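You operate a simulated robot arm through the tools that you are given. There is no shell and no other tool. Be economical: measure what you need, move in short steps, check, and stop when the job is done.

You are at the controls of a simulated robot arm. One attempt, no reset.

TASK
Wind the small reel over on to the empty core from the peg stand.
Fine: the core goes on the orange spindle and stays there, the black arm swung over to it; green knob back at FREE; the core that ran empty goes on the peg stand.

It is judged by the outcome, as a careful person would: the job done as asked, and still so three seconds after it is handed in. It fails if anything else is knocked over, pushed out of place, dropped, spilled or broken.

THE ROBOT
A 7-joint arm with a two-finger parallel gripper, fixed in place. Base frame: the origin is at the foot of the arm, x ahead of it, y to its left, z up; the work surface is at about z = 1.3. Lengths are in cm, angles in degrees, forces in N, time in s.
With the tool pointing down near the work surface it reaches from about 22 to 60 cm from the base axis. Its first joint turns from -66.0 to 66.0 degrees. Payload 2.5 kg.
The tool frame sits at the grasp point between the pads (the TCP): z along the fingers, y along the line on which they close. The tips reach 2.3 cm beyond it. The gripper opens to 9.4 cm. The fingers are 3.8 cm wide and 1 cm thick; the gripper's body (5.4 by 9.6 cm) begins 3.9 cm behind the TCP.
Orientation is that of the tool frame in the base frame, as [roll, pitch, yaw] about the fixed x, y, z axes, in that order (R = Rz(yaw) Ry(pitch) Rx(roll)). With the fingers straight down and closing along the base's y, the tool's x points along the base's -x, its y along +y and its z along -z.

THE INTERFACE
- The arm moves only by the tool jog_arm. Its arguments are lists of equal length, an entry for each row: "delta_rot": the turn, a rotation vector about the tool's x, y, z in degrees, a list of three; "travel": the shift along the tool's x, y, z in cm, a list of three; "hand": the finger opening in cm, from 0 to 9.4. In form: {"delta_rot": [[ax, ay, az], ...], "travel": [[x, y, z], ...], "hand": [hand, ...]}. A call has 1 to 10 rows; each row shifts and turns the commanded pose from where the row before left it, along the tool's axes as they then stand. A row lasts 0.2 s, in which the tool goes at most 5 cm and 8.6 degrees; a call with a longer step from one row to the next is refused whole, and so is a gripper value outside its range. Where a pose cannot be reached the arm comes as near as it can. A force on the tool above 70 N (or 10 N above the force at the start of the call, whichever is more), or a blocked arm, ends the call early, and 0.2 s more pass. The fingers move at their own pace (about 10.8 cm/s each) and stop on an object; they squeeze with about 40 N. The grip force told is the motor's: it shows also when the fingers shut on nothing. Time passes only in rows, and 0.2 s behind the last, so rows that do not move let the fingers close. The reply holds the time, the measured pose of the TCP, the force on the tool along the base axes, the opening and the grip force, in the units named above and with some noise, with the torque about the TCP (base axes, N m) and any sound that the robot's microphone picked up.
- Cameras (640 x 400 px; columns grow to the right, rows downward): "scene" is fixed at [8.95, -39.38, 53.65]; the picture's right is [0.99, -0.17, 0.00], its down [-0.08, -0.49, -0.87] and it looks along [0.15, 0.86, -0.49] (base axes); focal length 359 px, centre (320, 200). "wrist" rides on the gripper at [8.6, 1.6, -7.5] in the tool frame; the picture's right is [-0.18, 0.98, 0.00], its down [-0.58, -0.11, -0.81] and it looks along [-0.79, -0.15, 0.59] (tool axes); focal length 243 px, centre (320, 200). There is no depth. A picture from a camera that has moved, and an enlarged one, comes with that camera's place and axes in the base frame and with its lens. The place of the scene camera against the robot may be out by one fixed shift of up to 2.5 cm in any direction.
- snapshot(camera): a new picture of that camera. It takes no simulated time.
- inspect(camera, box): a new picture of the part [left, top, right, bottom] of that camera's present view, enlarged. It takes no simulated time.
- job_done(): hands the job in; it is judged then, once.

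Go step by step. Nothing tells you positions but the pictures and the camera data: compare them with the known pose of the tool, close in by small moves and look again before you grip or let go. The budget is 120 turns and 68 pictures, counting those below and the enlarged ones. Unless the task says otherwise, let go and move clear before handing in, and close with one line.

The tools are called after "Emit:" by a JSON object that holds its "op" and its "data". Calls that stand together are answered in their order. jog_arm: Moves the arm, as the interface text tells. Its arguments: {"type":"object","properties":{"delta_rot":{"type":"array"},"travel":{"type":"array"},"hand":{"type":"array"}},"required":["delta_rot","travel","hand"]} The other tools are called the same way: snapshot (camera) takes a picture; inspect (camera, box) takes an enlarged picture of a part of a camera's view; job_done () hands the job in.

At the start:

```text
time: 0.0
tcp_pos: [27.49, 20.23, 32.09]
tcp_rot: [180.0, 0.0, -179.9]
wrist_force: [-0.2, 0.0, -0.4]
wrist_torque: [0.03, 0.02, -0.01]
grip_width: 9.43
finger_force: 0.1
```

scene: 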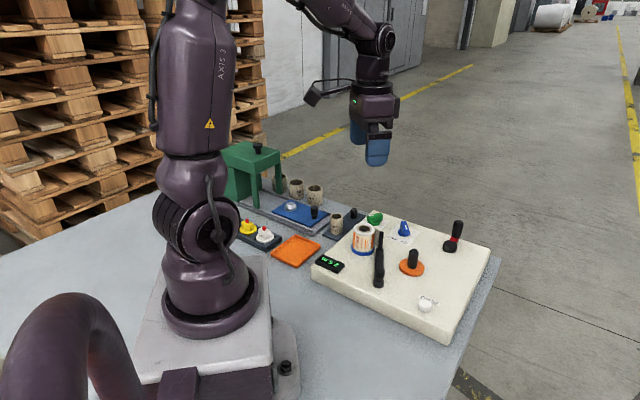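
wrist: 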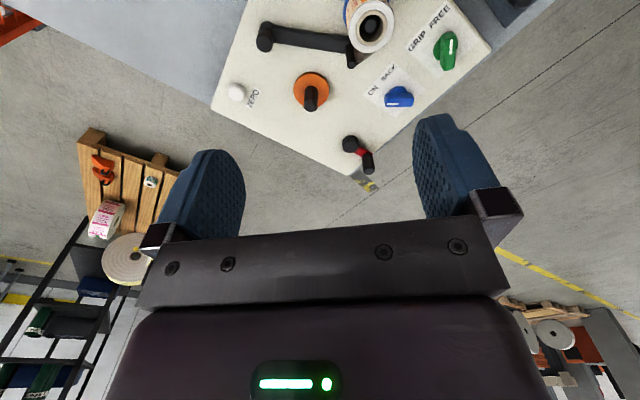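

I see a cream winder with a reel, a black arm, an orange spindle, knobs and a red-banded lever, plus a peg stand with cores behind it. I'll enlarge the views first.

Emit:
{"op": "inspect", "data": {"camera": "scene", "box": [300, 190, 500, 350]}}

Emit:
{"op": "inspect", "data": {"camera": "scene", "box": [210, 130, 370, 270]}}

Emit:
{"op": "inspect", "data": {"camera": "wrist", "box": [200, 0, 500, 190]}}

```text
2.50 times, centred on (400, 270) of scene
camera zoom: at [8.95, -39.38, 53.65], right [0.99, -0.17, 0.0], down [-0.08, -0.49, -0.87], along [0.15, 0.86, -0.49], focal length 899 px, centre (120, 25)
```

zoom: 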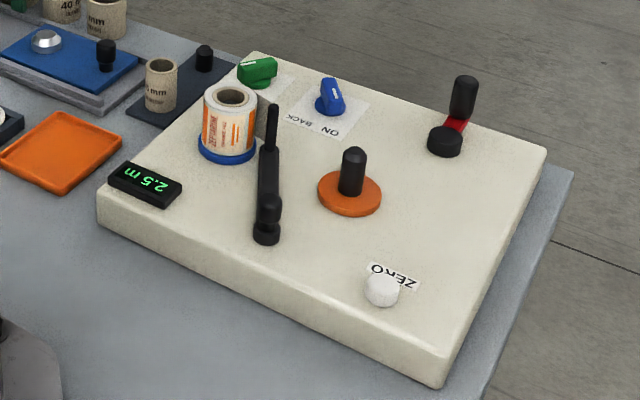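

```text
2.86 times, centred on (290, 200) of scene
camera zoom: at [8.95, -39.38, 53.65], right [0.99, -0.17, 0.0], down [-0.08, -0.49, -0.87], along [0.15, 0.86, -0.49], focal length 1027 px, centre (406, 200)
```

zoom: 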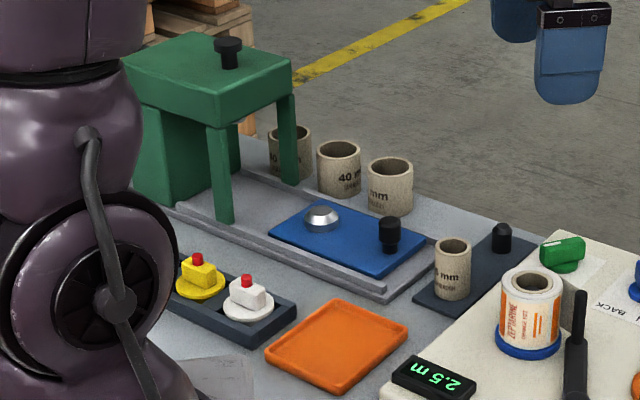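

```text
2.11 times, centred on (350, 95) of wrist
camera zoom: at [18.79, 21.84, 39.6], right [0.18, 0.98, 0.0], down [0.58, -0.11, 0.81], along [0.79, -0.15, -0.59], focal length 511 px, centre (257, 421)
```

zoom: 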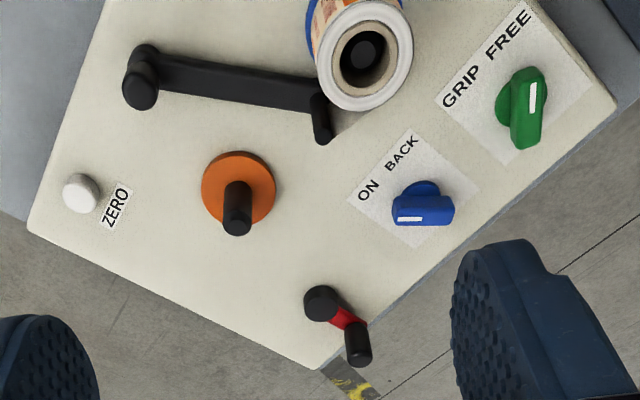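

Next I'll tilt the wrist so its camera looks down on the winder, which gives better measurements.

Emit:
{"op": "jog_arm", "data": {"delta_rot": [[0, 8.5, 0], [0, 8.5, 0], [0, 8.5, 0], [0, 8.5, 0], [0, 0, 0]], "travel": [[0, 0, 0], [0, 0, 0], [0, 0, 0], [0, 0, 0], [0, 0, 0]], "hand": [9.4, 9.4, 9.4, 9.4, 9.4]}}

Emit:
{"op": "inspect", "data": {"camera": "wrist", "box": [200, 100, 520, 300]}}

Emit:
{"op": "snapshot", "data": {"camera": "wrist"}}

```text
time: 1.2
tcp_pos: [27.5, 20.44, 32.21]
tcp_rot: [180.0, -34.1, -180.0]
wrist_force: [0.1, 1.2, 0.4]
wrist_torque: [0.03, 0.01, 0.01]
grip_width: 9.41
finger_force: 0.0
```

```text
2.00 times, centred on (360, 200) of wrist
camera zoom: at [24.45, 21.8, 43.18], right [0.15, 0.98, -0.1], down [0.93, -0.11, 0.34], along [0.32, -0.15, -0.93], focal length 485 px, centre (240, 200)
```

zoom: 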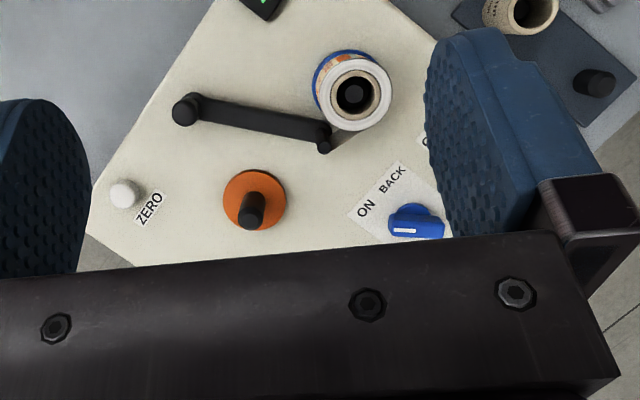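

```text
61 pictures are left
camera wrist: at [24.45, 21.8, 43.18], right [0.15, 0.98, -0.1], down [0.93, -0.11, 0.34], along [0.32, -0.15, -0.93], focal length 243 px, centre (320, 200)
```

wrist: 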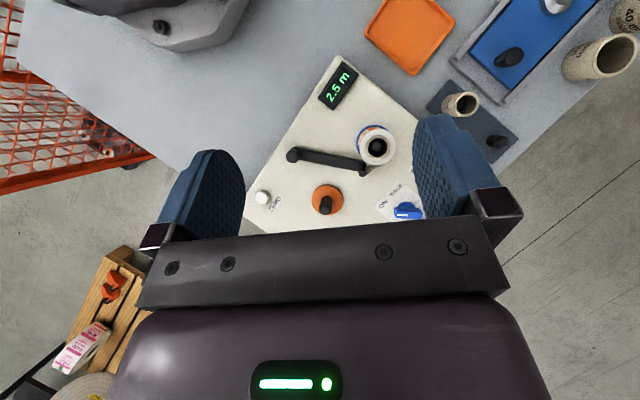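

The winder looks to have a blue spindle (full reel) at about (29,25), an orange spindle at (37.6,17) and the crank hub at (48,22). The peg stand core is near (26,37). I'll move to look down on the peg stand.

Emit:
{"op": "jog_arm", "data": {"delta_rot": [[0, 0, 0], [0, 0, 0], [0, 0, 0], [0, 0, 0], [0, 0, 0], [0, 0, 0]], "travel": [[-1.87, 3.24, 1.87], [-1.87, 3.24, 1.87], [-1.87, 3.24, 1.87], [-1.87, 3.24, 1.87], [-1.87, 3.24, 1.87], [0, 0, 0]], "hand": [9.4, 9.4, 9.4, 9.4, 9.4, 9.4]}}

Emit:
{"op": "snapshot", "data": {"camera": "wrist"}}

```text
time: 2.6
tcp_pos: [30.06, 36.13, 19.0]
tcp_rot: [-180.0, -34.0, -180.0]
wrist_force: [-0.6, -0.6, -0.1]
wrist_torque: [0.03, 0.03, 0.02]
grip_width: 9.4
finger_force: 0.1
```

```text
60 pictures are left
camera wrist: at [26.99, 37.71, 30.09], right [0.15, 0.98, -0.1], down [0.93, -0.11, 0.34], along [0.33, -0.15, -0.93], focal length 243 px, centre (320, 200)
```

wrist: 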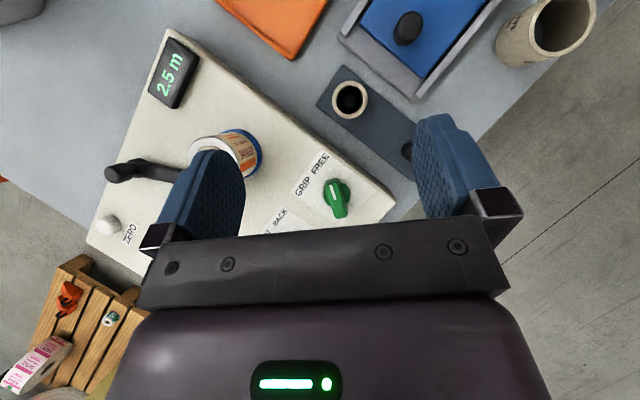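

Emit:
{"op": "inspect", "data": {"camera": "wrist", "box": [280, 50, 440, 150]}}

Emit:
{"op": "inspect", "data": {"camera": "wrist", "box": [230, 130, 390, 230]}}

Emit:
{"op": "snapshot", "data": {"camera": "scene"}}

```text
4.00 times, centred on (360, 100) of wrist
camera zoom: at [26.99, 37.71, 30.09], right [0.15, 0.98, -0.1], down [0.93, -0.11, 0.34], along [0.33, -0.15, -0.93], focal length 970 px, centre (160, 600)
```

zoom: 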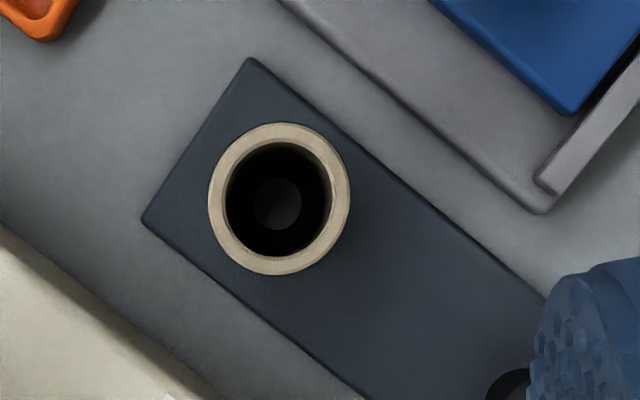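

```text
4.00 times, centred on (310, 180) of wrist
camera zoom: at [26.99, 37.71, 30.09], right [0.15, 0.98, -0.1], down [0.93, -0.11, 0.34], along [0.33, -0.15, -0.93], focal length 970 px, centre (360, 280)
```

zoom: 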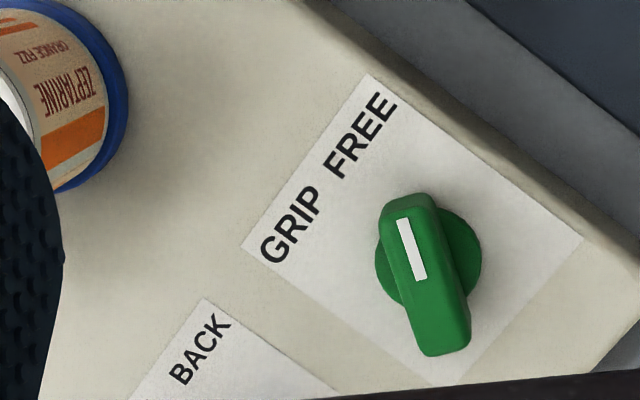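

```text
57 pictures are left
```

scene: 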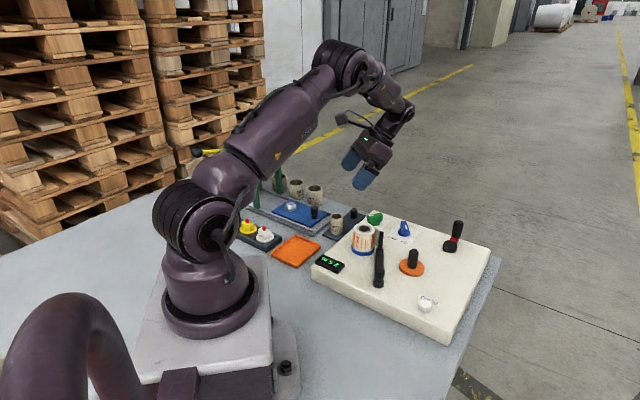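

The core on the stand is about 3.2 cm in diameter, near (26.2, 38.1). I'll straighten the tool, turn it so the fingers close along the stand's long side, and check again.

Emit:
{"op": "jog_arm", "data": {"delta_rot": [[0, -8.5, 0], [0, -8.5, 0], [0, -8.5, 0], [0, -8.5, 0], [0, 0, 8], [0, 0, 8], [0, 0, 8], [0, 0, 8], [0, 0, 6], [0, 0, 0]], "travel": [[0, 0, 0], [0, 0, 0], [0, 0, 0], [0, 0, 0], [0, 0, 0], [0, 0, 0], [0, 0, 0], [0, 0, 0], [0, 0, 0], [0, 0, 0]], "hand": [9.4, 9.4, 9.4, 9.4, 9.4, 9.4, 9.4, 8, 6, 6]}}

Emit:
{"op": "snapshot", "data": {"camera": "wrist"}}

```text
time: 4.8
tcp_pos: [30.11, 36.5, 19.15]
tcp_rot: [-180.0, -0.1, 142.0]
wrist_force: [0.8, -0.5, 0.3]
wrist_torque: [0.04, 0.01, 0.0]
grip_width: 5.98
finger_force: 0.1
```

```text
56 pictures are left
camera wrist: at [24.19, 43.0, 26.63], right [0.75, 0.66, 0.0], down [0.39, -0.44, 0.81], along [0.53, -0.61, -0.59], focal length 243 px, centre (320, 200)
```

wrist: 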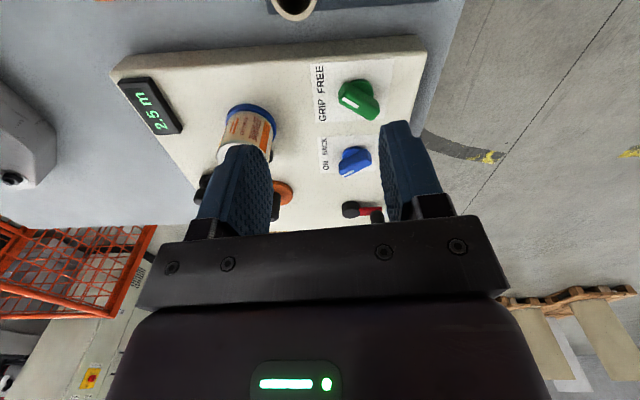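

Emit:
{"op": "jog_arm", "data": {"delta_rot": [[0, 0, 0], [0, 0, 0], [0, 0, 0]], "travel": [[2.02, -0.58, 3.5], [2.02, -0.58, 3.5], [0, 0, 0]], "hand": [6, 6, 6]}}

Emit:
{"op": "inspect", "data": {"camera": "wrist", "box": [200, 50, 440, 200]}}

Emit:
{"op": "inspect", "data": {"camera": "scene", "box": [290, 150, 410, 250]}}

```text
time: 5.6
tcp_pos: [26.22, 37.96, 12.36]
tcp_rot: [-179.9, 0.0, 142.0]
wrist_force: [0.2, -0.1, -1.2]
wrist_torque: [0.0, -0.01, -0.01]
grip_width: 6.02
finger_force: 0.0
```

```text
2.67 times, centred on (320, 125) of wrist
camera zoom: at [20.32, 44.53, 19.65], right [0.75, 0.66, 0.0], down [0.39, -0.44, 0.81], along [0.53, -0.6, -0.59], focal length 647 px, centre (320, 400)
```

zoom: 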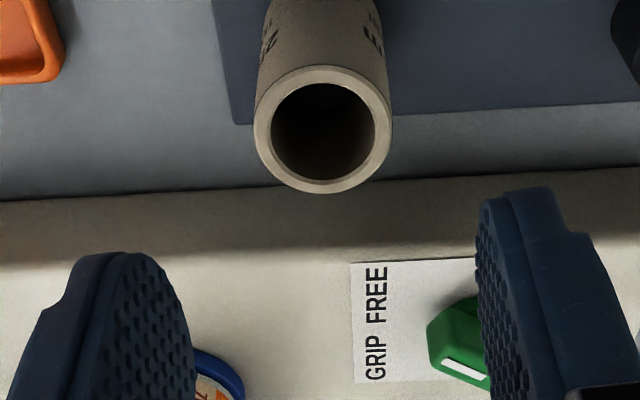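

```text
4.00 times, centred on (350, 200) of scene
camera zoom: at [8.95, -39.38, 53.65], right [0.99, -0.17, 0.0], down [-0.08, -0.49, -0.87], along [0.15, 0.86, -0.49], focal length 1438 px, centre (200, 200)
```

zoom: 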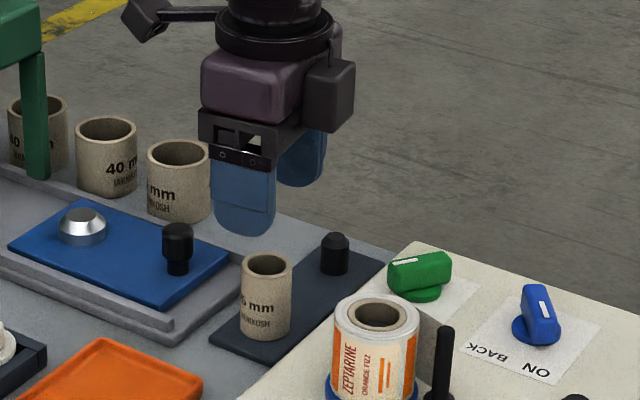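

Emit:
{"op": "jog_arm", "data": {"delta_rot": [[0, 0, 0], [0, 0, 0], [0, 0, 0]], "travel": [[0, 0, 2.4], [0, 0, 2.4], [0, 0, 0]], "hand": [6, 6, 6]}}

Emit:
{"op": "snapshot", "data": {"camera": "wrist"}}

Emit:
{"op": "inspect", "data": {"camera": "scene", "box": [290, 150, 410, 250]}}

```text
time: 6.4
tcp_pos: [26.23, 38.19, 7.33]
tcp_rot: [179.9, -0.1, 142.1]
wrist_force: [-0.2, 0.7, 0.9]
wrist_torque: [0.02, 0.0, -0.02]
grip_width: 5.99
finger_force: 0.1
```

```text
53 pictures are left
camera wrist: at [20.38, 44.67, 14.77], right [0.75, 0.66, 0.0], down [0.39, -0.44, 0.81], along [0.53, -0.6, -0.59], focal length 243 px, centre (320, 200)
```

wrist: 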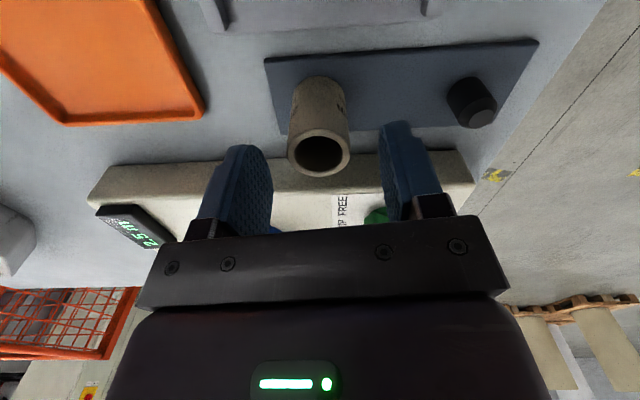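

```text
4.00 times, centred on (350, 200) of scene
camera zoom: at [8.95, -39.38, 53.65], right [0.99, -0.17, 0.0], down [-0.08, -0.49, -0.87], along [0.15, 0.86, -0.49], focal length 1438 px, centre (200, 200)
```

zoom: 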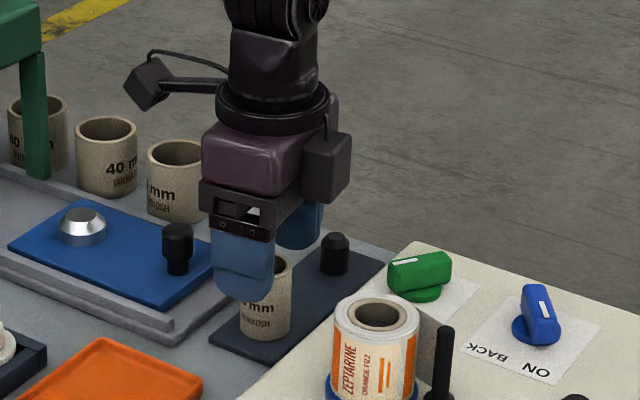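

The core top is at about z 5.5 and the fingers straddle it with room on both sides. I'll go down and grip it.

Emit:
{"op": "jog_arm", "data": {"delta_rot": [[0, 0, 0], [0, 0, 0], [0, 0, 0], [0, 0, 0], [0, 0, 0], [0, 0, 0]], "travel": [[0.2, 0, 1.2], [0, 0, 1.2], [0, 0, 0], [0, 0, 0], [0, 0, 0], [0, 0, 0]], "hand": [6, 6, 6, 2.5, 2.5, 2.5]}}

Emit:
{"op": "inspect", "data": {"camera": "wrist", "box": [200, 50, 440, 200]}}

```text
time: 7.8
tcp_pos: [26.06, 38.26, 4.96]
tcp_rot: [-179.9, 0.0, 142.1]
wrist_force: [-0.4, -0.6, 0.1]
wrist_torque: [-0.02, 0.01, 0.04]
grip_width: 3.15
finger_force: 39.6
```

```text
2.67 times, centred on (320, 125) of wrist
camera zoom: at [20.2, 44.74, 12.33], right [0.75, 0.66, 0.0], down [0.39, -0.44, 0.81], along [0.53, -0.6, -0.59], focal length 647 px, centre (320, 400)
```

zoom: 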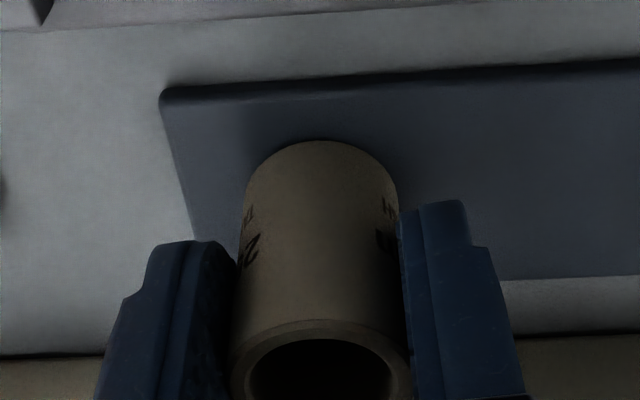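

The core is held (3.15 cm across). Next I'll lift it straight up and carry it above the winder, stopping short of the orange spindle so I can see it.

Emit:
{"op": "jog_arm", "data": {"delta_rot": [[0, 0, 0], [0, 0, 0], [0, 0, 0], [0, 0, 0], [0, 0, 0], [0, 0, 0], [0, 0, 0], [0, 0, 0], [0, 0, 0], [0, 0, 0]], "travel": [[0, 0, -2], [0, 0, -3], [0, 0, -3], [0, 0, -3], [-3.25, -1.94, 0], [-3.25, -1.94, 0], [-3.25, -1.94, 0], [-3.25, -1.94, 0], [-3.25, -1.94, 0], [0, 0, 0]], "hand": [2.5, 2.5, 2.5, 2.5, 2.5, 2.5, 2.5, 2.5, 2.5, 2.5]}}

Emit:
{"op": "snapshot", "data": {"camera": "wrist"}}

Emit:
{"op": "inspect", "data": {"camera": "scene", "box": [300, 150, 500, 275]}}

```text
time: 10.0
tcp_pos: [32.71, 20.21, 15.98]
tcp_rot: [180.0, -0.1, 142.0]
wrist_force: [0.4, 0.4, 0.0]
wrist_torque: [-0.03, -0.01, -0.02]
grip_width: 3.13
finger_force: 40.1
```

```text
50 pictures are left
camera wrist: at [26.79, 26.85, 23.44], right [0.75, 0.66, 0.0], down [0.39, -0.44, 0.81], along [0.53, -0.6, -0.59], focal length 243 px, centre (320, 200)
```

wrist: 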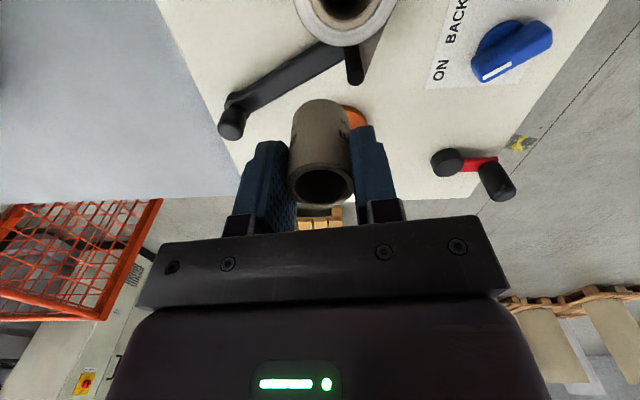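

```text
3.20 times, centred on (400, 212) of scene
camera zoom: at [8.95, -39.38, 53.65], right [0.99, -0.17, 0.0], down [-0.08, -0.49, -0.87], along [0.15, 0.86, -0.49], focal length 1150 px, centre (64, 160)
```

zoom: 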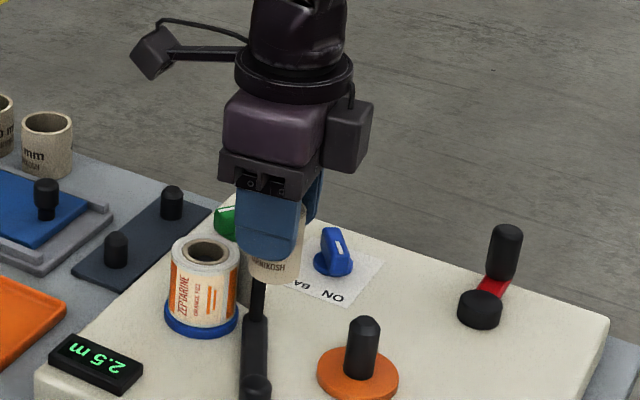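

The held core hides the spindle, so I'll sidestep to get an unobstructed view of it.

Emit:
{"op": "jog_arm", "data": {"delta_rot": [[0, 0, 0], [0, 0, 0], [0, 0, 0]], "travel": [[1.5, -4, 0], [1.5, -4, 0], [0, 0, 0]], "hand": [2.5, 2.5, 2.5]}}

Emit:
{"op": "snapshot", "data": {"camera": "wrist"}}

Emit:
{"op": "inspect", "data": {"camera": "wrist", "box": [360, 50, 520, 150]}}

```text
time: 10.8
tcp_pos: [25.26, 16.07, 16.03]
tcp_rot: [-180.0, -0.1, 142.0]
wrist_force: [0.7, 0.0, 0.0]
wrist_torque: [-0.03, 0.02, -0.05]
grip_width: 3.1
finger_force: 40.3
```

```text
48 pictures are left
camera wrist: at [19.45, 22.52, 23.43], right [0.75, 0.66, 0.0], down [0.39, -0.44, 0.81], along [0.53, -0.6, -0.59], focal length 243 px, centre (320, 200)
```

wrist: 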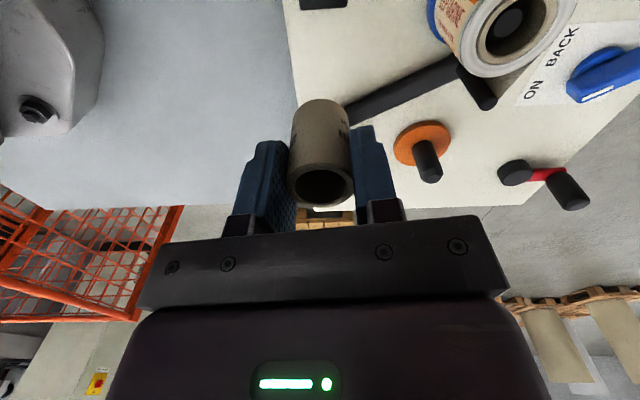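

```text
4.00 times, centred on (440, 100) of wrist
camera zoom: at [19.45, 22.52, 23.43], right [0.75, 0.66, 0.0], down [0.39, -0.44, 0.81], along [0.53, -0.6, -0.59], focal length 970 px, centre (-160, 600)
```

zoom: 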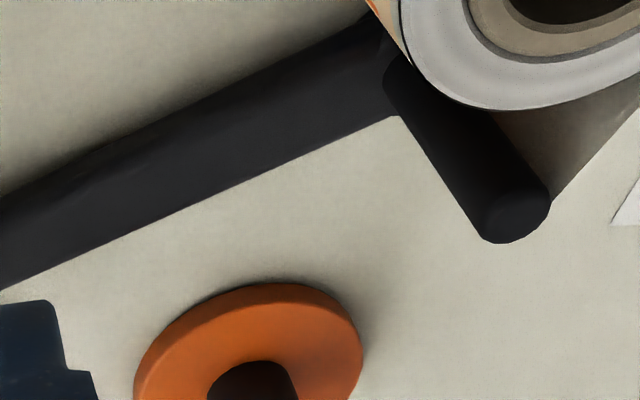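

The orange spindle is at about (37.4, 17.0) with its tip near z 9. I'll hover the core just above it and check the alignment from both cameras.

Emit:
{"op": "jog_arm", "data": {"delta_rot": [[0, 0, 0], [0, 0, 0], [0, 0, 0], [0, 0, 0], [0, 0, 0]], "travel": [[-2.24, 2.045, 0.3], [-2.24, 2.045, 0.4], [-2.24, 2.045, 0.4], [-2.24, 2.045, 0.4], [0, 0, 0]], "hand": [2.5, 2.5, 2.5, 2.5, 2.5]}}

Emit:
{"op": "inspect", "data": {"camera": "wrist", "box": [240, 70, 400, 170]}}

Emit:
{"op": "inspect", "data": {"camera": "scene", "box": [350, 200, 480, 290]}}

```text
time: 12.0
tcp_pos: [37.57, 16.96, 14.46]
tcp_rot: [180.0, 0.0, 142.0]
wrist_force: [0.4, 0.2, 0.0]
wrist_torque: [0.01, 0.03, 0.02]
grip_width: 3.11
finger_force: 39.9
```

```text
4.00 times, centred on (320, 120) of wrist
camera zoom: at [31.72, 23.48, 21.86], right [0.75, 0.66, 0.0], down [0.39, -0.44, 0.81], along [0.53, -0.6, -0.59], focal length 970 px, centre (320, 520)
```

zoom: 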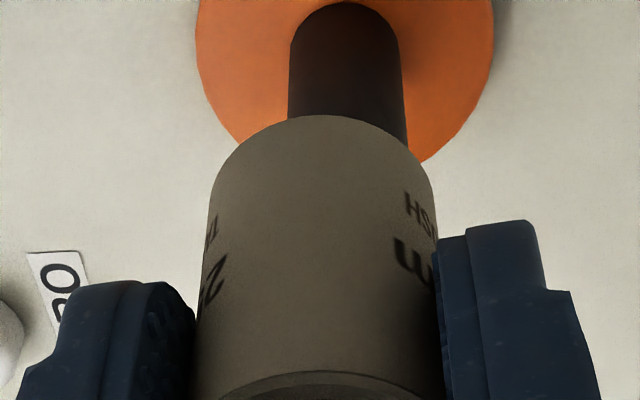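

```text
4.44 times, centred on (415, 245) of scene
camera zoom: at [8.95, -39.38, 53.65], right [0.99, -0.17, 0.0], down [-0.08, -0.49, -0.87], along [0.15, 0.86, -0.49], focal length 1598 px, centre (-102, 0)
```

zoom: 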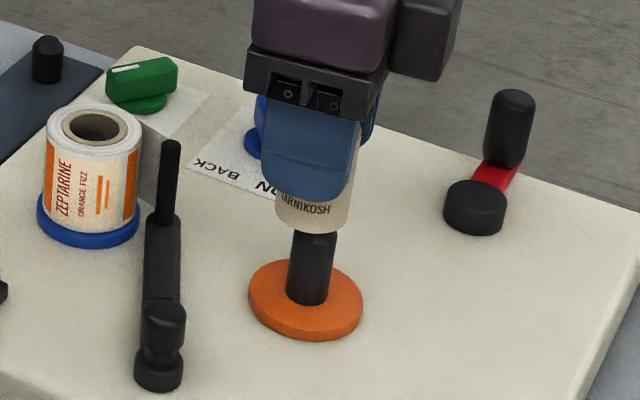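

Emit:
{"op": "jog_arm", "data": {"delta_rot": [[0, 0, 0], [0, 0, 0]], "travel": [[0.08, 0.44, 0], [0, 0, 0]], "hand": [2.5, 2.5]}}

Emit:
{"op": "inspect", "data": {"camera": "wrist", "box": [240, 70, 400, 170]}}

Emit:
{"op": "inspect", "data": {"camera": "scene", "box": [380, 210, 444, 280]}}

```text
time: 12.6
tcp_pos: [37.73, 17.46, 14.4]
tcp_rot: [-180.0, -0.1, 142.0]
wrist_force: [0.3, 0.2, -0.2]
wrist_torque: [-0.02, 0.0, -0.01]
grip_width: 3.1
finger_force: 40.6
```

```text
4.00 times, centred on (320, 120) of wrist
camera zoom: at [31.87, 23.93, 21.86], right [0.75, 0.66, 0.0], down [0.39, -0.44, 0.81], along [0.53, -0.6, -0.59], focal length 970 px, centre (320, 520)
```

zoom: 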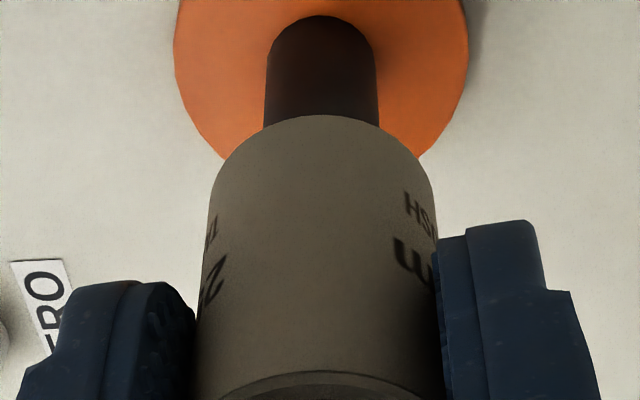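

```text
5.71 times, centred on (412, 245) of scene
camera zoom: at [8.95, -39.38, 53.65], right [0.99, -0.17, 0.0], down [-0.08, -0.49, -0.87], along [0.15, 0.86, -0.49], focal length 2054 px, centre (-206, -57)
```

zoom: 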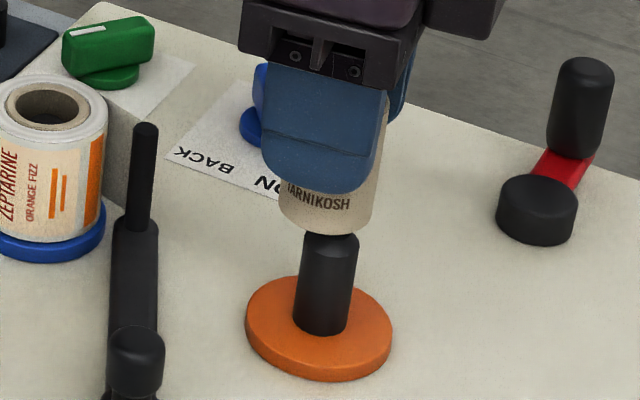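

Emit:
{"op": "jog_arm", "data": {"delta_rot": [[0, 0, 0], [0, 0, 0]], "travel": [[-0.34, 0, 0.8], [0, 0, 0]], "hand": [2.5, 2.5]}}

Emit:
{"op": "inspect", "data": {"camera": "scene", "box": [380, 210, 444, 280]}}

Emit:
{"op": "inspect", "data": {"camera": "wrist", "box": [240, 70, 400, 170]}}

```text
time: 13.2
tcp_pos: [38.08, 17.12, 13.63]
tcp_rot: [180.0, 0.0, 142.0]
wrist_force: [0.2, -0.2, -0.4]
wrist_torque: [0.0, 0.0, -0.02]
grip_width: 3.09
finger_force: 40.4
```

```text
5.71 times, centred on (412, 245) of scene
camera zoom: at [8.95, -39.38, 53.65], right [0.99, -0.17, 0.0], down [-0.08, -0.49, -0.87], along [0.15, 0.86, -0.49], focal length 2054 px, centre (-206, -57)
```

zoom: 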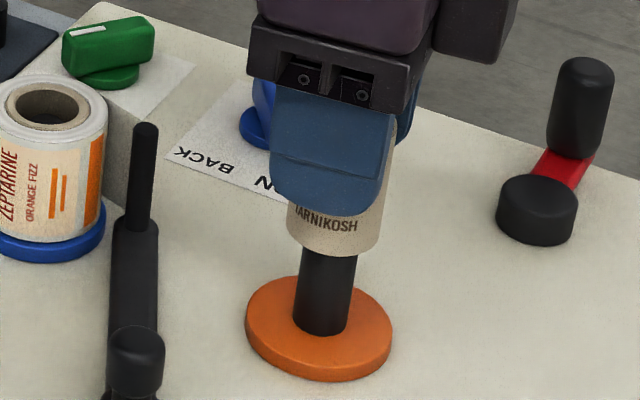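

```text
4.00 times, centred on (320, 120) of wrist
camera zoom: at [32.17, 23.67, 21.05], right [0.75, 0.66, 0.0], down [0.39, -0.44, 0.81], along [0.53, -0.6, -0.59], focal length 970 px, centre (320, 520)
```

zoom: 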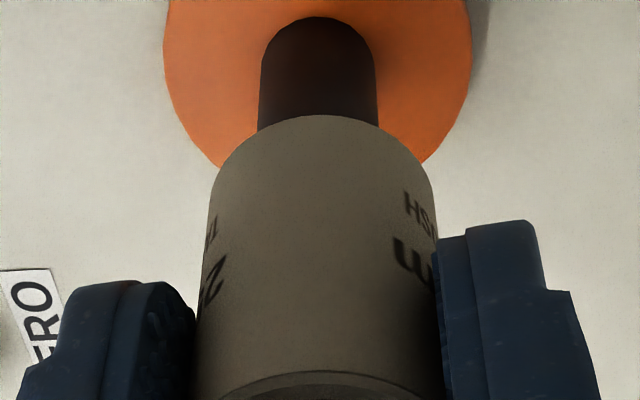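

The alignment is within a millimetre in both views. I'll lower the core slowly and watch the force.

Emit:
{"op": "jog_arm", "data": {"delta_rot": [[0, 0, 0], [0, 0, 0], [0, 0, 0], [0, 0, 0], [0, 0, 0]], "travel": [[0.02, -0.05, 0.4], [0, 0, 0.5], [0, 0, 0.5], [0, 0, 0.5], [0, 0, 0]], "hand": [2.5, 2.5, 2.5, 2.5, 2.5]}}

Emit:
{"op": "inspect", "data": {"camera": "scene", "box": [380, 210, 444, 280]}}

```text
time: 14.4
tcp_pos: [37.97, 17.17, 11.77]
tcp_rot: [179.9, 0.0, 142.0]
wrist_force: [1.1, -0.3, 0.5]
wrist_torque: [-0.04, 0.02, -0.03]
grip_width: 3.08
finger_force: 40.3
```

```text
5.71 times, centred on (412, 245) of scene
camera zoom: at [8.95, -39.38, 53.65], right [0.99, -0.17, 0.0], down [-0.08, -0.49, -0.87], along [0.15, 0.86, -0.49], focal length 2054 px, centre (-206, -57)
```

zoom: 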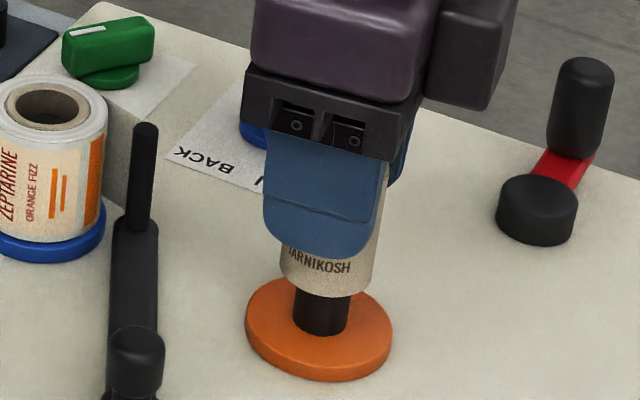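

It is over the tip with almost no contact force. I'll continue down to the flange.

Emit:
{"op": "jog_arm", "data": {"delta_rot": [[0, 0, 0], [0, 0, 0], [0, 0, 0], [0, 0, 0], [0, 0, 0], [0, 0, 0]], "travel": [[0, 0, 0.5], [0, 0, 0.5], [0, 0, 0.5], [0, 0, 0.4], [0, 0, 0.3], [0, 0, 0]], "hand": [2.5, 2.5, 2.5, 2.5, 2.5, 2.5]}}

Emit:
{"op": "inspect", "data": {"camera": "scene", "box": [380, 210, 444, 280]}}

```text
time: 15.8
tcp_pos: [38.02, 17.22, 9.58]
tcp_rot: [-180.0, 0.0, 142.0]
wrist_force: [0.2, 0.2, 0.3]
wrist_torque: [-0.03, 0.03, 0.02]
grip_width: 3.09
finger_force: 39.8
```

```text
5.71 times, centred on (412, 245) of scene
camera zoom: at [8.95, -39.38, 53.65], right [0.99, -0.17, 0.0], down [-0.08, -0.49, -0.87], along [0.15, 0.86, -0.49], focal length 2054 px, centre (-206, -57)
```

zoom: 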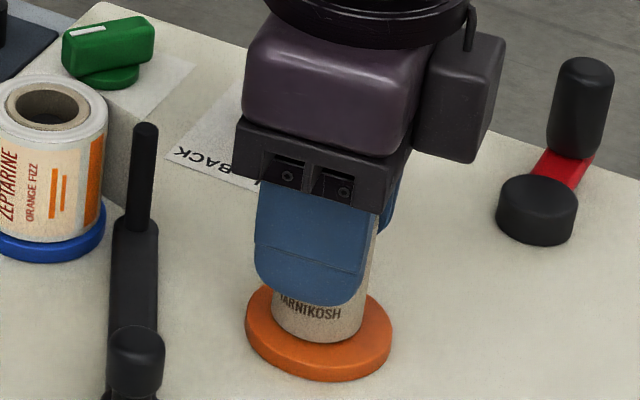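

Emit:
{"op": "jog_arm", "data": {"delta_rot": [[0, 0, 0], [0, 0, 0], [0, 0, 0], [0, 0, 0]], "travel": [[0, 0, 0.15], [0, 0, 0.15], [0, 0, 0.15], [0, 0, 0]], "hand": [2.5, 2.5, 2.5, 2.5]}}

```text
time: 16.8
tcp_pos: [38.14, 17.09, 9.23]
tcp_rot: [179.8, 0.1, 142.0]
wrist_force: [-11.1, -6.3, 38.1]
wrist_torque: [-0.39, 0.25, -0.03]
grip_width: 3.11
finger_force: 39.9
```

It has seated on the flange. I'll ease off, release and lift away.

Emit:
{"op": "jog_arm", "data": {"delta_rot": [[0, 0, 0], [0, 0, 0], [0, 0, 0], [0, 0, 0], [0, 0, 0], [0, 0, 0], [0, 0, 0], [0, 0, 0]], "travel": [[0, 0, -0.3], [0, 0, 0], [0, 0, 0], [0, 0, -2], [0, 0, -3], [0, 0, -3], [0, 0, -3], [0, 0, 0]], "hand": [2.5, 5, 5, 5, 5, 5, 5, 5]}}

Emit:
{"op": "snapshot", "data": {"camera": "wrist"}}

Emit:
{"op": "inspect", "data": {"camera": "scene", "box": [340, 190, 480, 290]}}

```text
time: 18.6
tcp_pos: [37.93, 17.06, 20.61]
tcp_rot: [179.9, 0.0, 142.0]
wrist_force: [0.3, -0.7, 0.1]
wrist_torque: [-0.01, 0.0, -0.01]
grip_width: 4.99
finger_force: 0.0
```

```text
38 pictures are left
camera wrist: at [32.07, 23.53, 27.88], right [0.75, 0.66, 0.0], down [0.39, -0.44, 0.81], along [0.53, -0.61, -0.59], focal length 243 px, centre (320, 200)
```

wrist: 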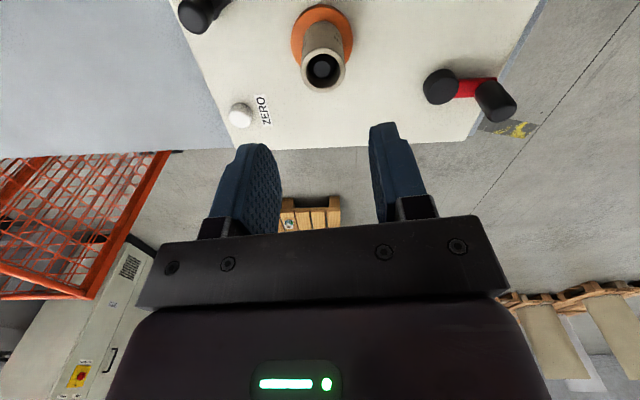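

```text
4.00 times, centred on (410, 240) of scene
camera zoom: at [8.95, -39.38, 53.65], right [0.99, -0.17, 0.0], down [-0.08, -0.49, -0.87], along [0.15, 0.86, -0.49], focal length 1438 px, centre (-40, 40)
```

zoom: 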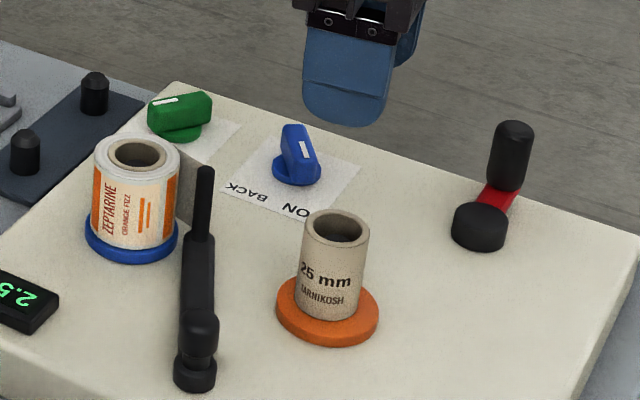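

The core is seated on orange. Next I'll swing the black arm by pushing its bar from behind with closed fingers, so I move behind the bar first and look.

Emit:
{"op": "jog_arm", "data": {"delta_rot": [[0, 0, 0], [0, 0, 0], [0, 0, 0], [0, 0, 0], [0, 0, 0], [0, 0, 0]], "travel": [[3.26, -1.3, 0], [3.26, -1.3, 0], [3.26, -1.3, 0], [0, 0, 3.6], [0, 0, 3.6], [0, 0, 0]], "hand": [0, 0, 0, 0, 0, 0]}}

Emit:
{"op": "snapshot", "data": {"camera": "wrist"}}

Emit:
{"op": "inspect", "data": {"camera": "scene", "box": [320, 190, 440, 290]}}

```text
time: 20.0
tcp_pos: [27.74, 20.32, 13.25]
tcp_rot: [180.0, 0.0, 142.1]
wrist_force: [0.8, 0.0, 0.4]
wrist_torque: [-0.04, -0.03, -0.03]
grip_width: 0.0
finger_force: 40.1
```

```text
36 pictures are left
camera wrist: at [22.03, 26.79, 20.68], right [0.75, 0.66, 0.0], down [0.39, -0.44, 0.81], along [0.53, -0.6, -0.59], focal length 243 px, centre (320, 200)
```

wrist: 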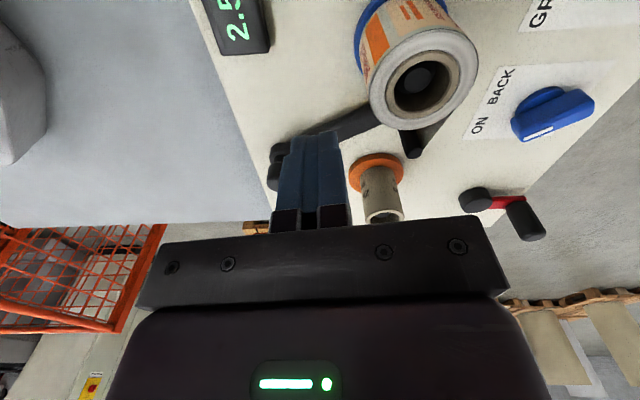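

```text
4.00 times, centred on (380, 240) of scene
camera zoom: at [8.95, -39.38, 53.65], right [0.99, -0.17, 0.0], down [-0.08, -0.49, -0.87], along [0.15, 0.86, -0.49], focal length 1438 px, centre (80, 40)
```

zoom: 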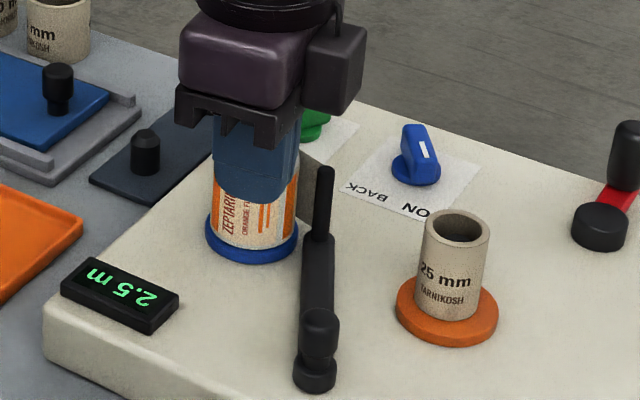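

Emit:
{"op": "jog_arm", "data": {"delta_rot": [[0, 0, 0], [0, 0, 0], [0, 0, 0], [0, 0, 0], [0, 0, 0], [0, 0, 0]], "travel": [[1.0, -0.3, 0], [0, 0, 1.6], [0, 0, 1.6], [0, 0, 1.2], [0, 0, 0.9], [0, 0, 0]], "hand": [0, 0, 0, 0, 0, 0]}}

Emit:
{"op": "snapshot", "data": {"camera": "wrist"}}

Emit:
{"op": "inspect", "data": {"camera": "scene", "box": [320, 190, 440, 290]}}

```text
time: 21.4
tcp_pos: [26.93, 20.51, 7.97]
tcp_rot: [180.0, 0.0, 142.0]
wrist_force: [0.8, 0.2, -0.4]
wrist_torque: [0.01, -0.01, 0.0]
grip_width: 0.0
finger_force: 39.8
```

```text
34 pictures are left
camera wrist: at [21.05, 27.02, 15.36], right [0.75, 0.66, 0.0], down [0.39, -0.44, 0.81], along [0.53, -0.6, -0.59], focal length 243 px, centre (320, 200)
```

wrist: 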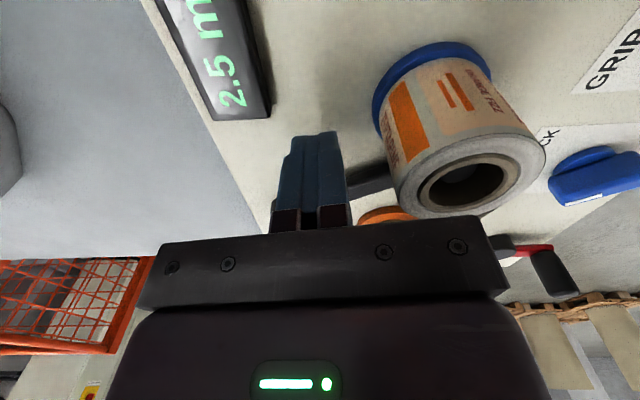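

```text
4.00 times, centred on (380, 240) of scene
camera zoom: at [8.95, -39.38, 53.65], right [0.99, -0.17, 0.0], down [-0.08, -0.49, -0.87], along [0.15, 0.86, -0.49], focal length 1438 px, centre (80, 40)
```

zoom: 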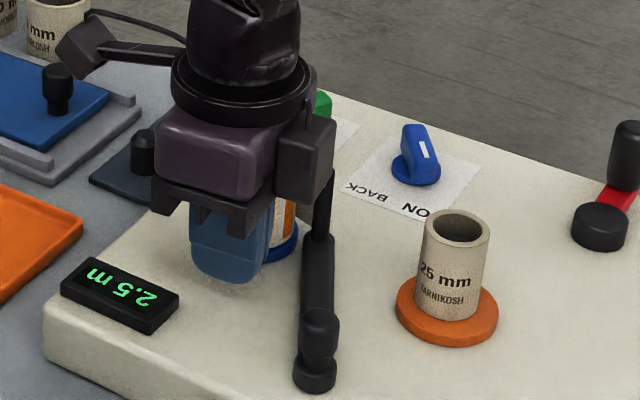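

Emit:
{"op": "jog_arm", "data": {"delta_rot": [[0, 0, 0], [0, 0, 0], [0, 0, 0], [0, 0, 0], [0, 0, 0]], "travel": [[-0.7, 0.3, 0], [-0.7, 0.3, 0], [-0.7, 0.3, 0], [-0.7, 0.3, 0], [0, 0, 0]], "hand": [0, 0, 0, 0, 0]}}

Emit:
{"op": "inspect", "data": {"camera": "scene", "box": [320, 190, 440, 290]}}

```text
time: 22.6
tcp_pos: [29.8, 19.82, 8.08]
tcp_rot: [179.9, 0.0, 142.0]
wrist_force: [-1.0, -0.4, -0.2]
wrist_torque: [0.02, 0.01, 0.0]
grip_width: 0.02
finger_force: 40.3
```

```text
4.00 times, centred on (380, 240) of scene
camera zoom: at [8.95, -39.38, 53.65], right [0.99, -0.17, 0.0], down [-0.08, -0.49, -0.87], along [0.15, 0.86, -0.49], focal length 1438 px, centre (80, 40)
```

zoom: 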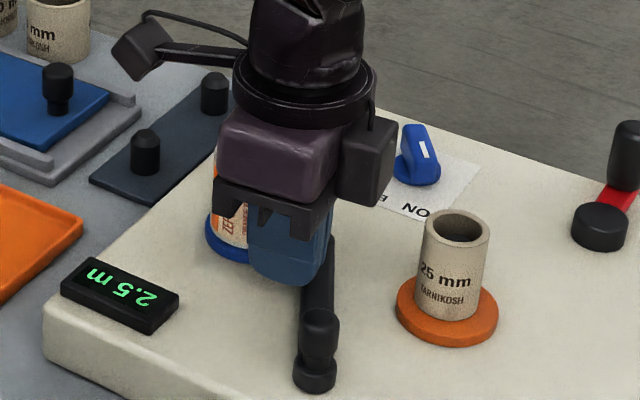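

Emit:
{"op": "jog_arm", "data": {"delta_rot": [[0, 0, 0], [0, 0, 0], [0, 0, 0], [0, 0, 0]], "travel": [[-0.7, 0.18, 0], [-0.7, 0.18, 0], [-0.6, 0.12, 0], [0, 0, 0]], "hand": [0, 0, 0, 0]}}

Emit:
{"op": "inspect", "data": {"camera": "scene", "box": [320, 190, 440, 290]}}

```text
time: 23.6
tcp_pos: [31.83, 18.83, 7.86]
tcp_rot: [180.0, 0.0, 141.9]
wrist_force: [0.0, -0.7, 0.1]
wrist_torque: [-0.02, -0.02, -0.03]
grip_width: 0.01
finger_force: 39.6
```

```text
4.00 times, centred on (380, 240) of scene
camera zoom: at [8.95, -39.38, 53.65], right [0.99, -0.17, 0.0], down [-0.08, -0.49, -0.87], along [0.15, 0.86, -0.49], focal length 1438 px, centre (80, 40)
```

zoom: 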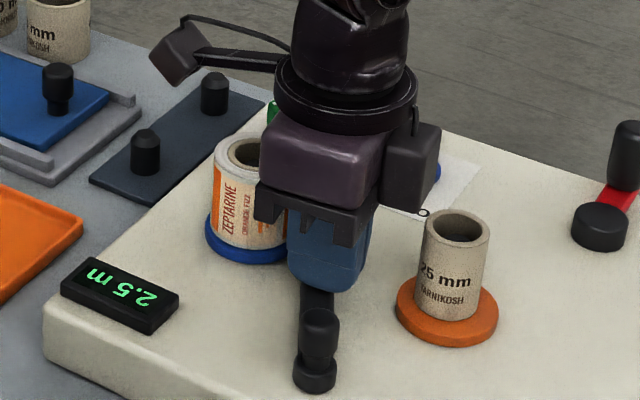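

Emit:
{"op": "snapshot", "data": {"camera": "wrist"}}

```text
30 pictures are left
camera wrist: at [25.96, 25.39, 15.43], right [0.75, 0.66, 0.0], down [0.39, -0.44, 0.81], along [0.53, -0.6, -0.59], focal length 243 px, centre (320, 200)
```

wrist: 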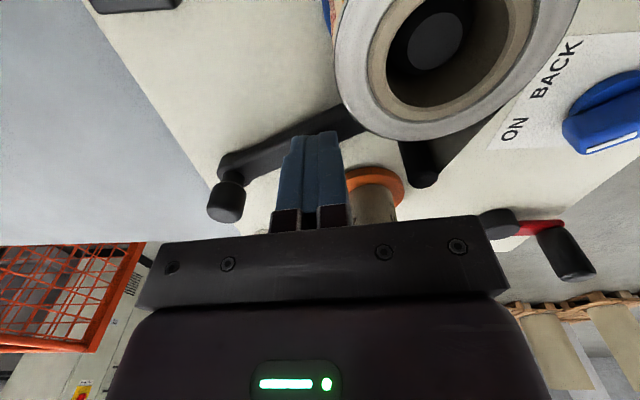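

The fingertips passed just above the bar and the arm did not move. I'll back off, go lower until I just touch the deck, and push again.

Emit:
{"op": "jog_arm", "data": {"delta_rot": [[0, 0, 0], [0, 0, 0], [0, 0, 0], [0, 0, 0], [0, 0, 0], [0, 0, 0], [0, 0, 0], [0, 0, 0], [0, 0, 0]], "travel": [[0.96, -0.33, 0], [0.96, -0.33, 0], [0.96, -0.33, 0], [0.96, -0.33, 0], [0.96, -0.33, 0], [0, 0, 0], [0, 0, 0.4], [0, 0, 0.3], [0, 0, 0]], "hand": [0, 0, 0, 0, 0, 0, 0, 0, 0]}}

Emit:
{"op": "jog_arm", "data": {"delta_rot": [[0, 0, 0], [0, 0, 0]], "travel": [[0, 0, 0.2], [0, 0, 0]], "hand": [0, 0]}}

```text
time: 25.6
tcp_pos: [26.89, 20.5, 7.07]
tcp_rot: [180.0, 0.0, 142.0]
wrist_force: [0.4, -0.4, -0.7]
wrist_torque: [-0.03, 0.0, 0.0]
grip_width: 0.02
finger_force: 39.7
```

```text
time: 26.2
tcp_pos: [26.89, 20.49, 6.98]
tcp_rot: [180.0, 0.0, 142.0]
wrist_force: [0.0, -1.3, 1.0]
wrist_torque: [0.0, 0.0, -0.02]
grip_width: 0.0
finger_force: 40.0
```

Emit:
{"op": "jog_arm", "data": {"delta_rot": [[0, 0, 0], [0, 0, 0], [0, 0, 0]], "travel": [[0, -2.2, 0], [0, 0, 0.25], [0, 0, 0]], "hand": [0, 0, 0]}}

Emit:
{"op": "jog_arm", "data": {"delta_rot": [[0, 0, 0], [0, 0, 0], [0, 0, 0], [0, 0, 0]], "travel": [[-0.6, 0.25, 0], [-0.6, 0.25, 0], [-0.6, 0.25, 0], [0, 0, 0]], "hand": [0, 0, 0, 0]}}

Emit:
{"op": "inspect", "data": {"camera": "scene", "box": [320, 190, 440, 290]}}

```text
time: 27.0
tcp_pos: [25.63, 18.78, 6.78]
tcp_rot: [179.9, 0.1, 141.9]
wrist_force: [4.0, -3.8, 4.1]
wrist_torque: [-0.01, -0.05, -0.03]
grip_width: 0.03
finger_force: 39.5
```

```text
time: 28.0
tcp_pos: [27.64, 18.32, 6.74]
tcp_rot: [179.9, 0.0, 142.0]
wrist_force: [-0.7, 0.1, 0.4]
wrist_torque: [0.01, 0.01, 0.0]
grip_width: 0.01
finger_force: 40.0
```

```text
4.00 times, centred on (380, 240) of scene
camera zoom: at [8.95, -39.38, 53.65], right [0.99, -0.17, 0.0], down [-0.08, -0.49, -0.87], along [0.15, 0.86, -0.49], focal length 1438 px, centre (80, 40)
```

zoom: 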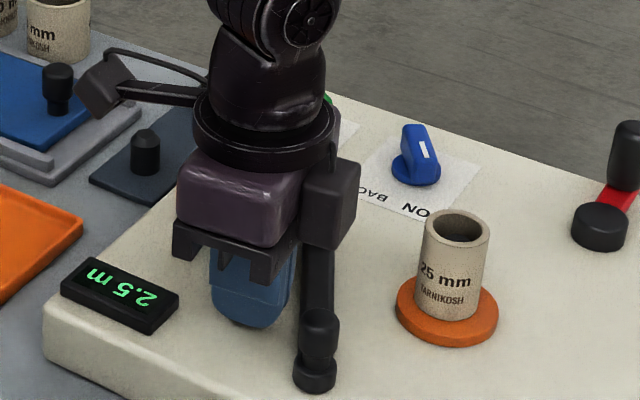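

Emit:
{"op": "jog_arm", "data": {"delta_rot": [[0, 0, 0], [0, 0, 0], [0, 0, 0], [0, 0, 0], [0, 0, 0]], "travel": [[-0.5, 0.2, 0], [-0.5, 0.2, 0], [-0.5, 0.15, 0], [-0.5, 0.15, 0], [0, 0, 0]], "hand": [0, 0, 0, 0, 0]}}

Emit:
{"op": "inspect", "data": {"camera": "scene", "box": [320, 190, 440, 290]}}

```text
time: 28.9
tcp_pos: [28.15, 18.15, 6.77]
tcp_rot: [-179.2, -1.0, 142.7]
wrist_force: [-3.4, -0.1, 2.9]
wrist_torque: [0.03, 0.02, -0.02]
grip_width: 0.0
finger_force: 39.8
stopped in row 4: the force on the tool passed its limit at 79 N (the readings are from after the stop); the commanded pose is now the measured one
```

```text
4.00 times, centred on (380, 240) of scene
camera zoom: at [8.95, -39.38, 53.65], right [0.99, -0.17, 0.0], down [-0.08, -0.49, -0.87], along [0.15, 0.86, -0.49], focal length 1438 px, centre (80, 40)
```

zoom: 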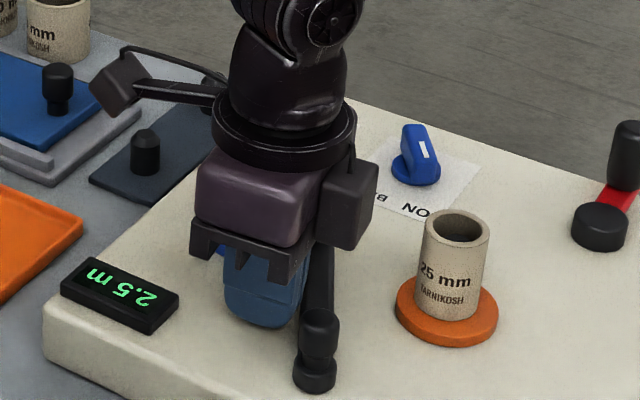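

The bar resisted strongly here. I'll back off and inspect the arm more closely before I push again.

Emit:
{"op": "jog_arm", "data": {"delta_rot": [[0, 0, 0], [0, 0, 0], [0, 0, 0], [0, 0, 0], [0, 0, 0]], "travel": [[0.8, 0, -0.3], [0.5, 0, -3], [2, -2, -3], [3, -3, -2], [0, 0, 0]], "hand": [0, 0, 0, 0, 0]}}

Emit:
{"op": "snapshot", "data": {"camera": "wrist"}}

Emit:
{"op": "inspect", "data": {"camera": "scene", "box": [350, 210, 430, 300]}}

```text
time: 30.1
tcp_pos: [20.45, 18.09, 15.25]
tcp_rot: [-179.0, -1.0, 142.6]
wrist_force: [0.2, 0.3, 0.7]
wrist_torque: [0.03, 0.03, -0.01]
grip_width: 0.0
finger_force: 39.8
```

```text
27 pictures are left
camera wrist: at [14.59, 24.58, 22.76], right [0.74, 0.67, -0.02], down [0.42, -0.44, 0.8], along [0.53, -0.6, -0.6], focal length 243 px, centre (320, 200)
```

wrist: 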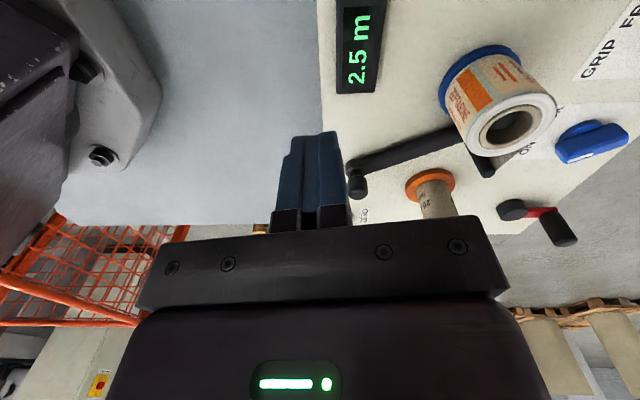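

```text
4.44 times, centred on (390, 255) of scene
camera zoom: at [8.95, -39.38, 53.65], right [0.99, -0.17, 0.0], down [-0.08, -0.49, -0.87], along [0.15, 0.86, -0.49], focal length 1598 px, centre (9, -44)
```

zoom: 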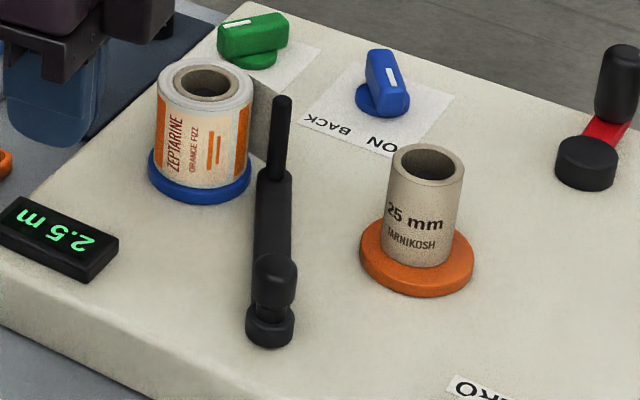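

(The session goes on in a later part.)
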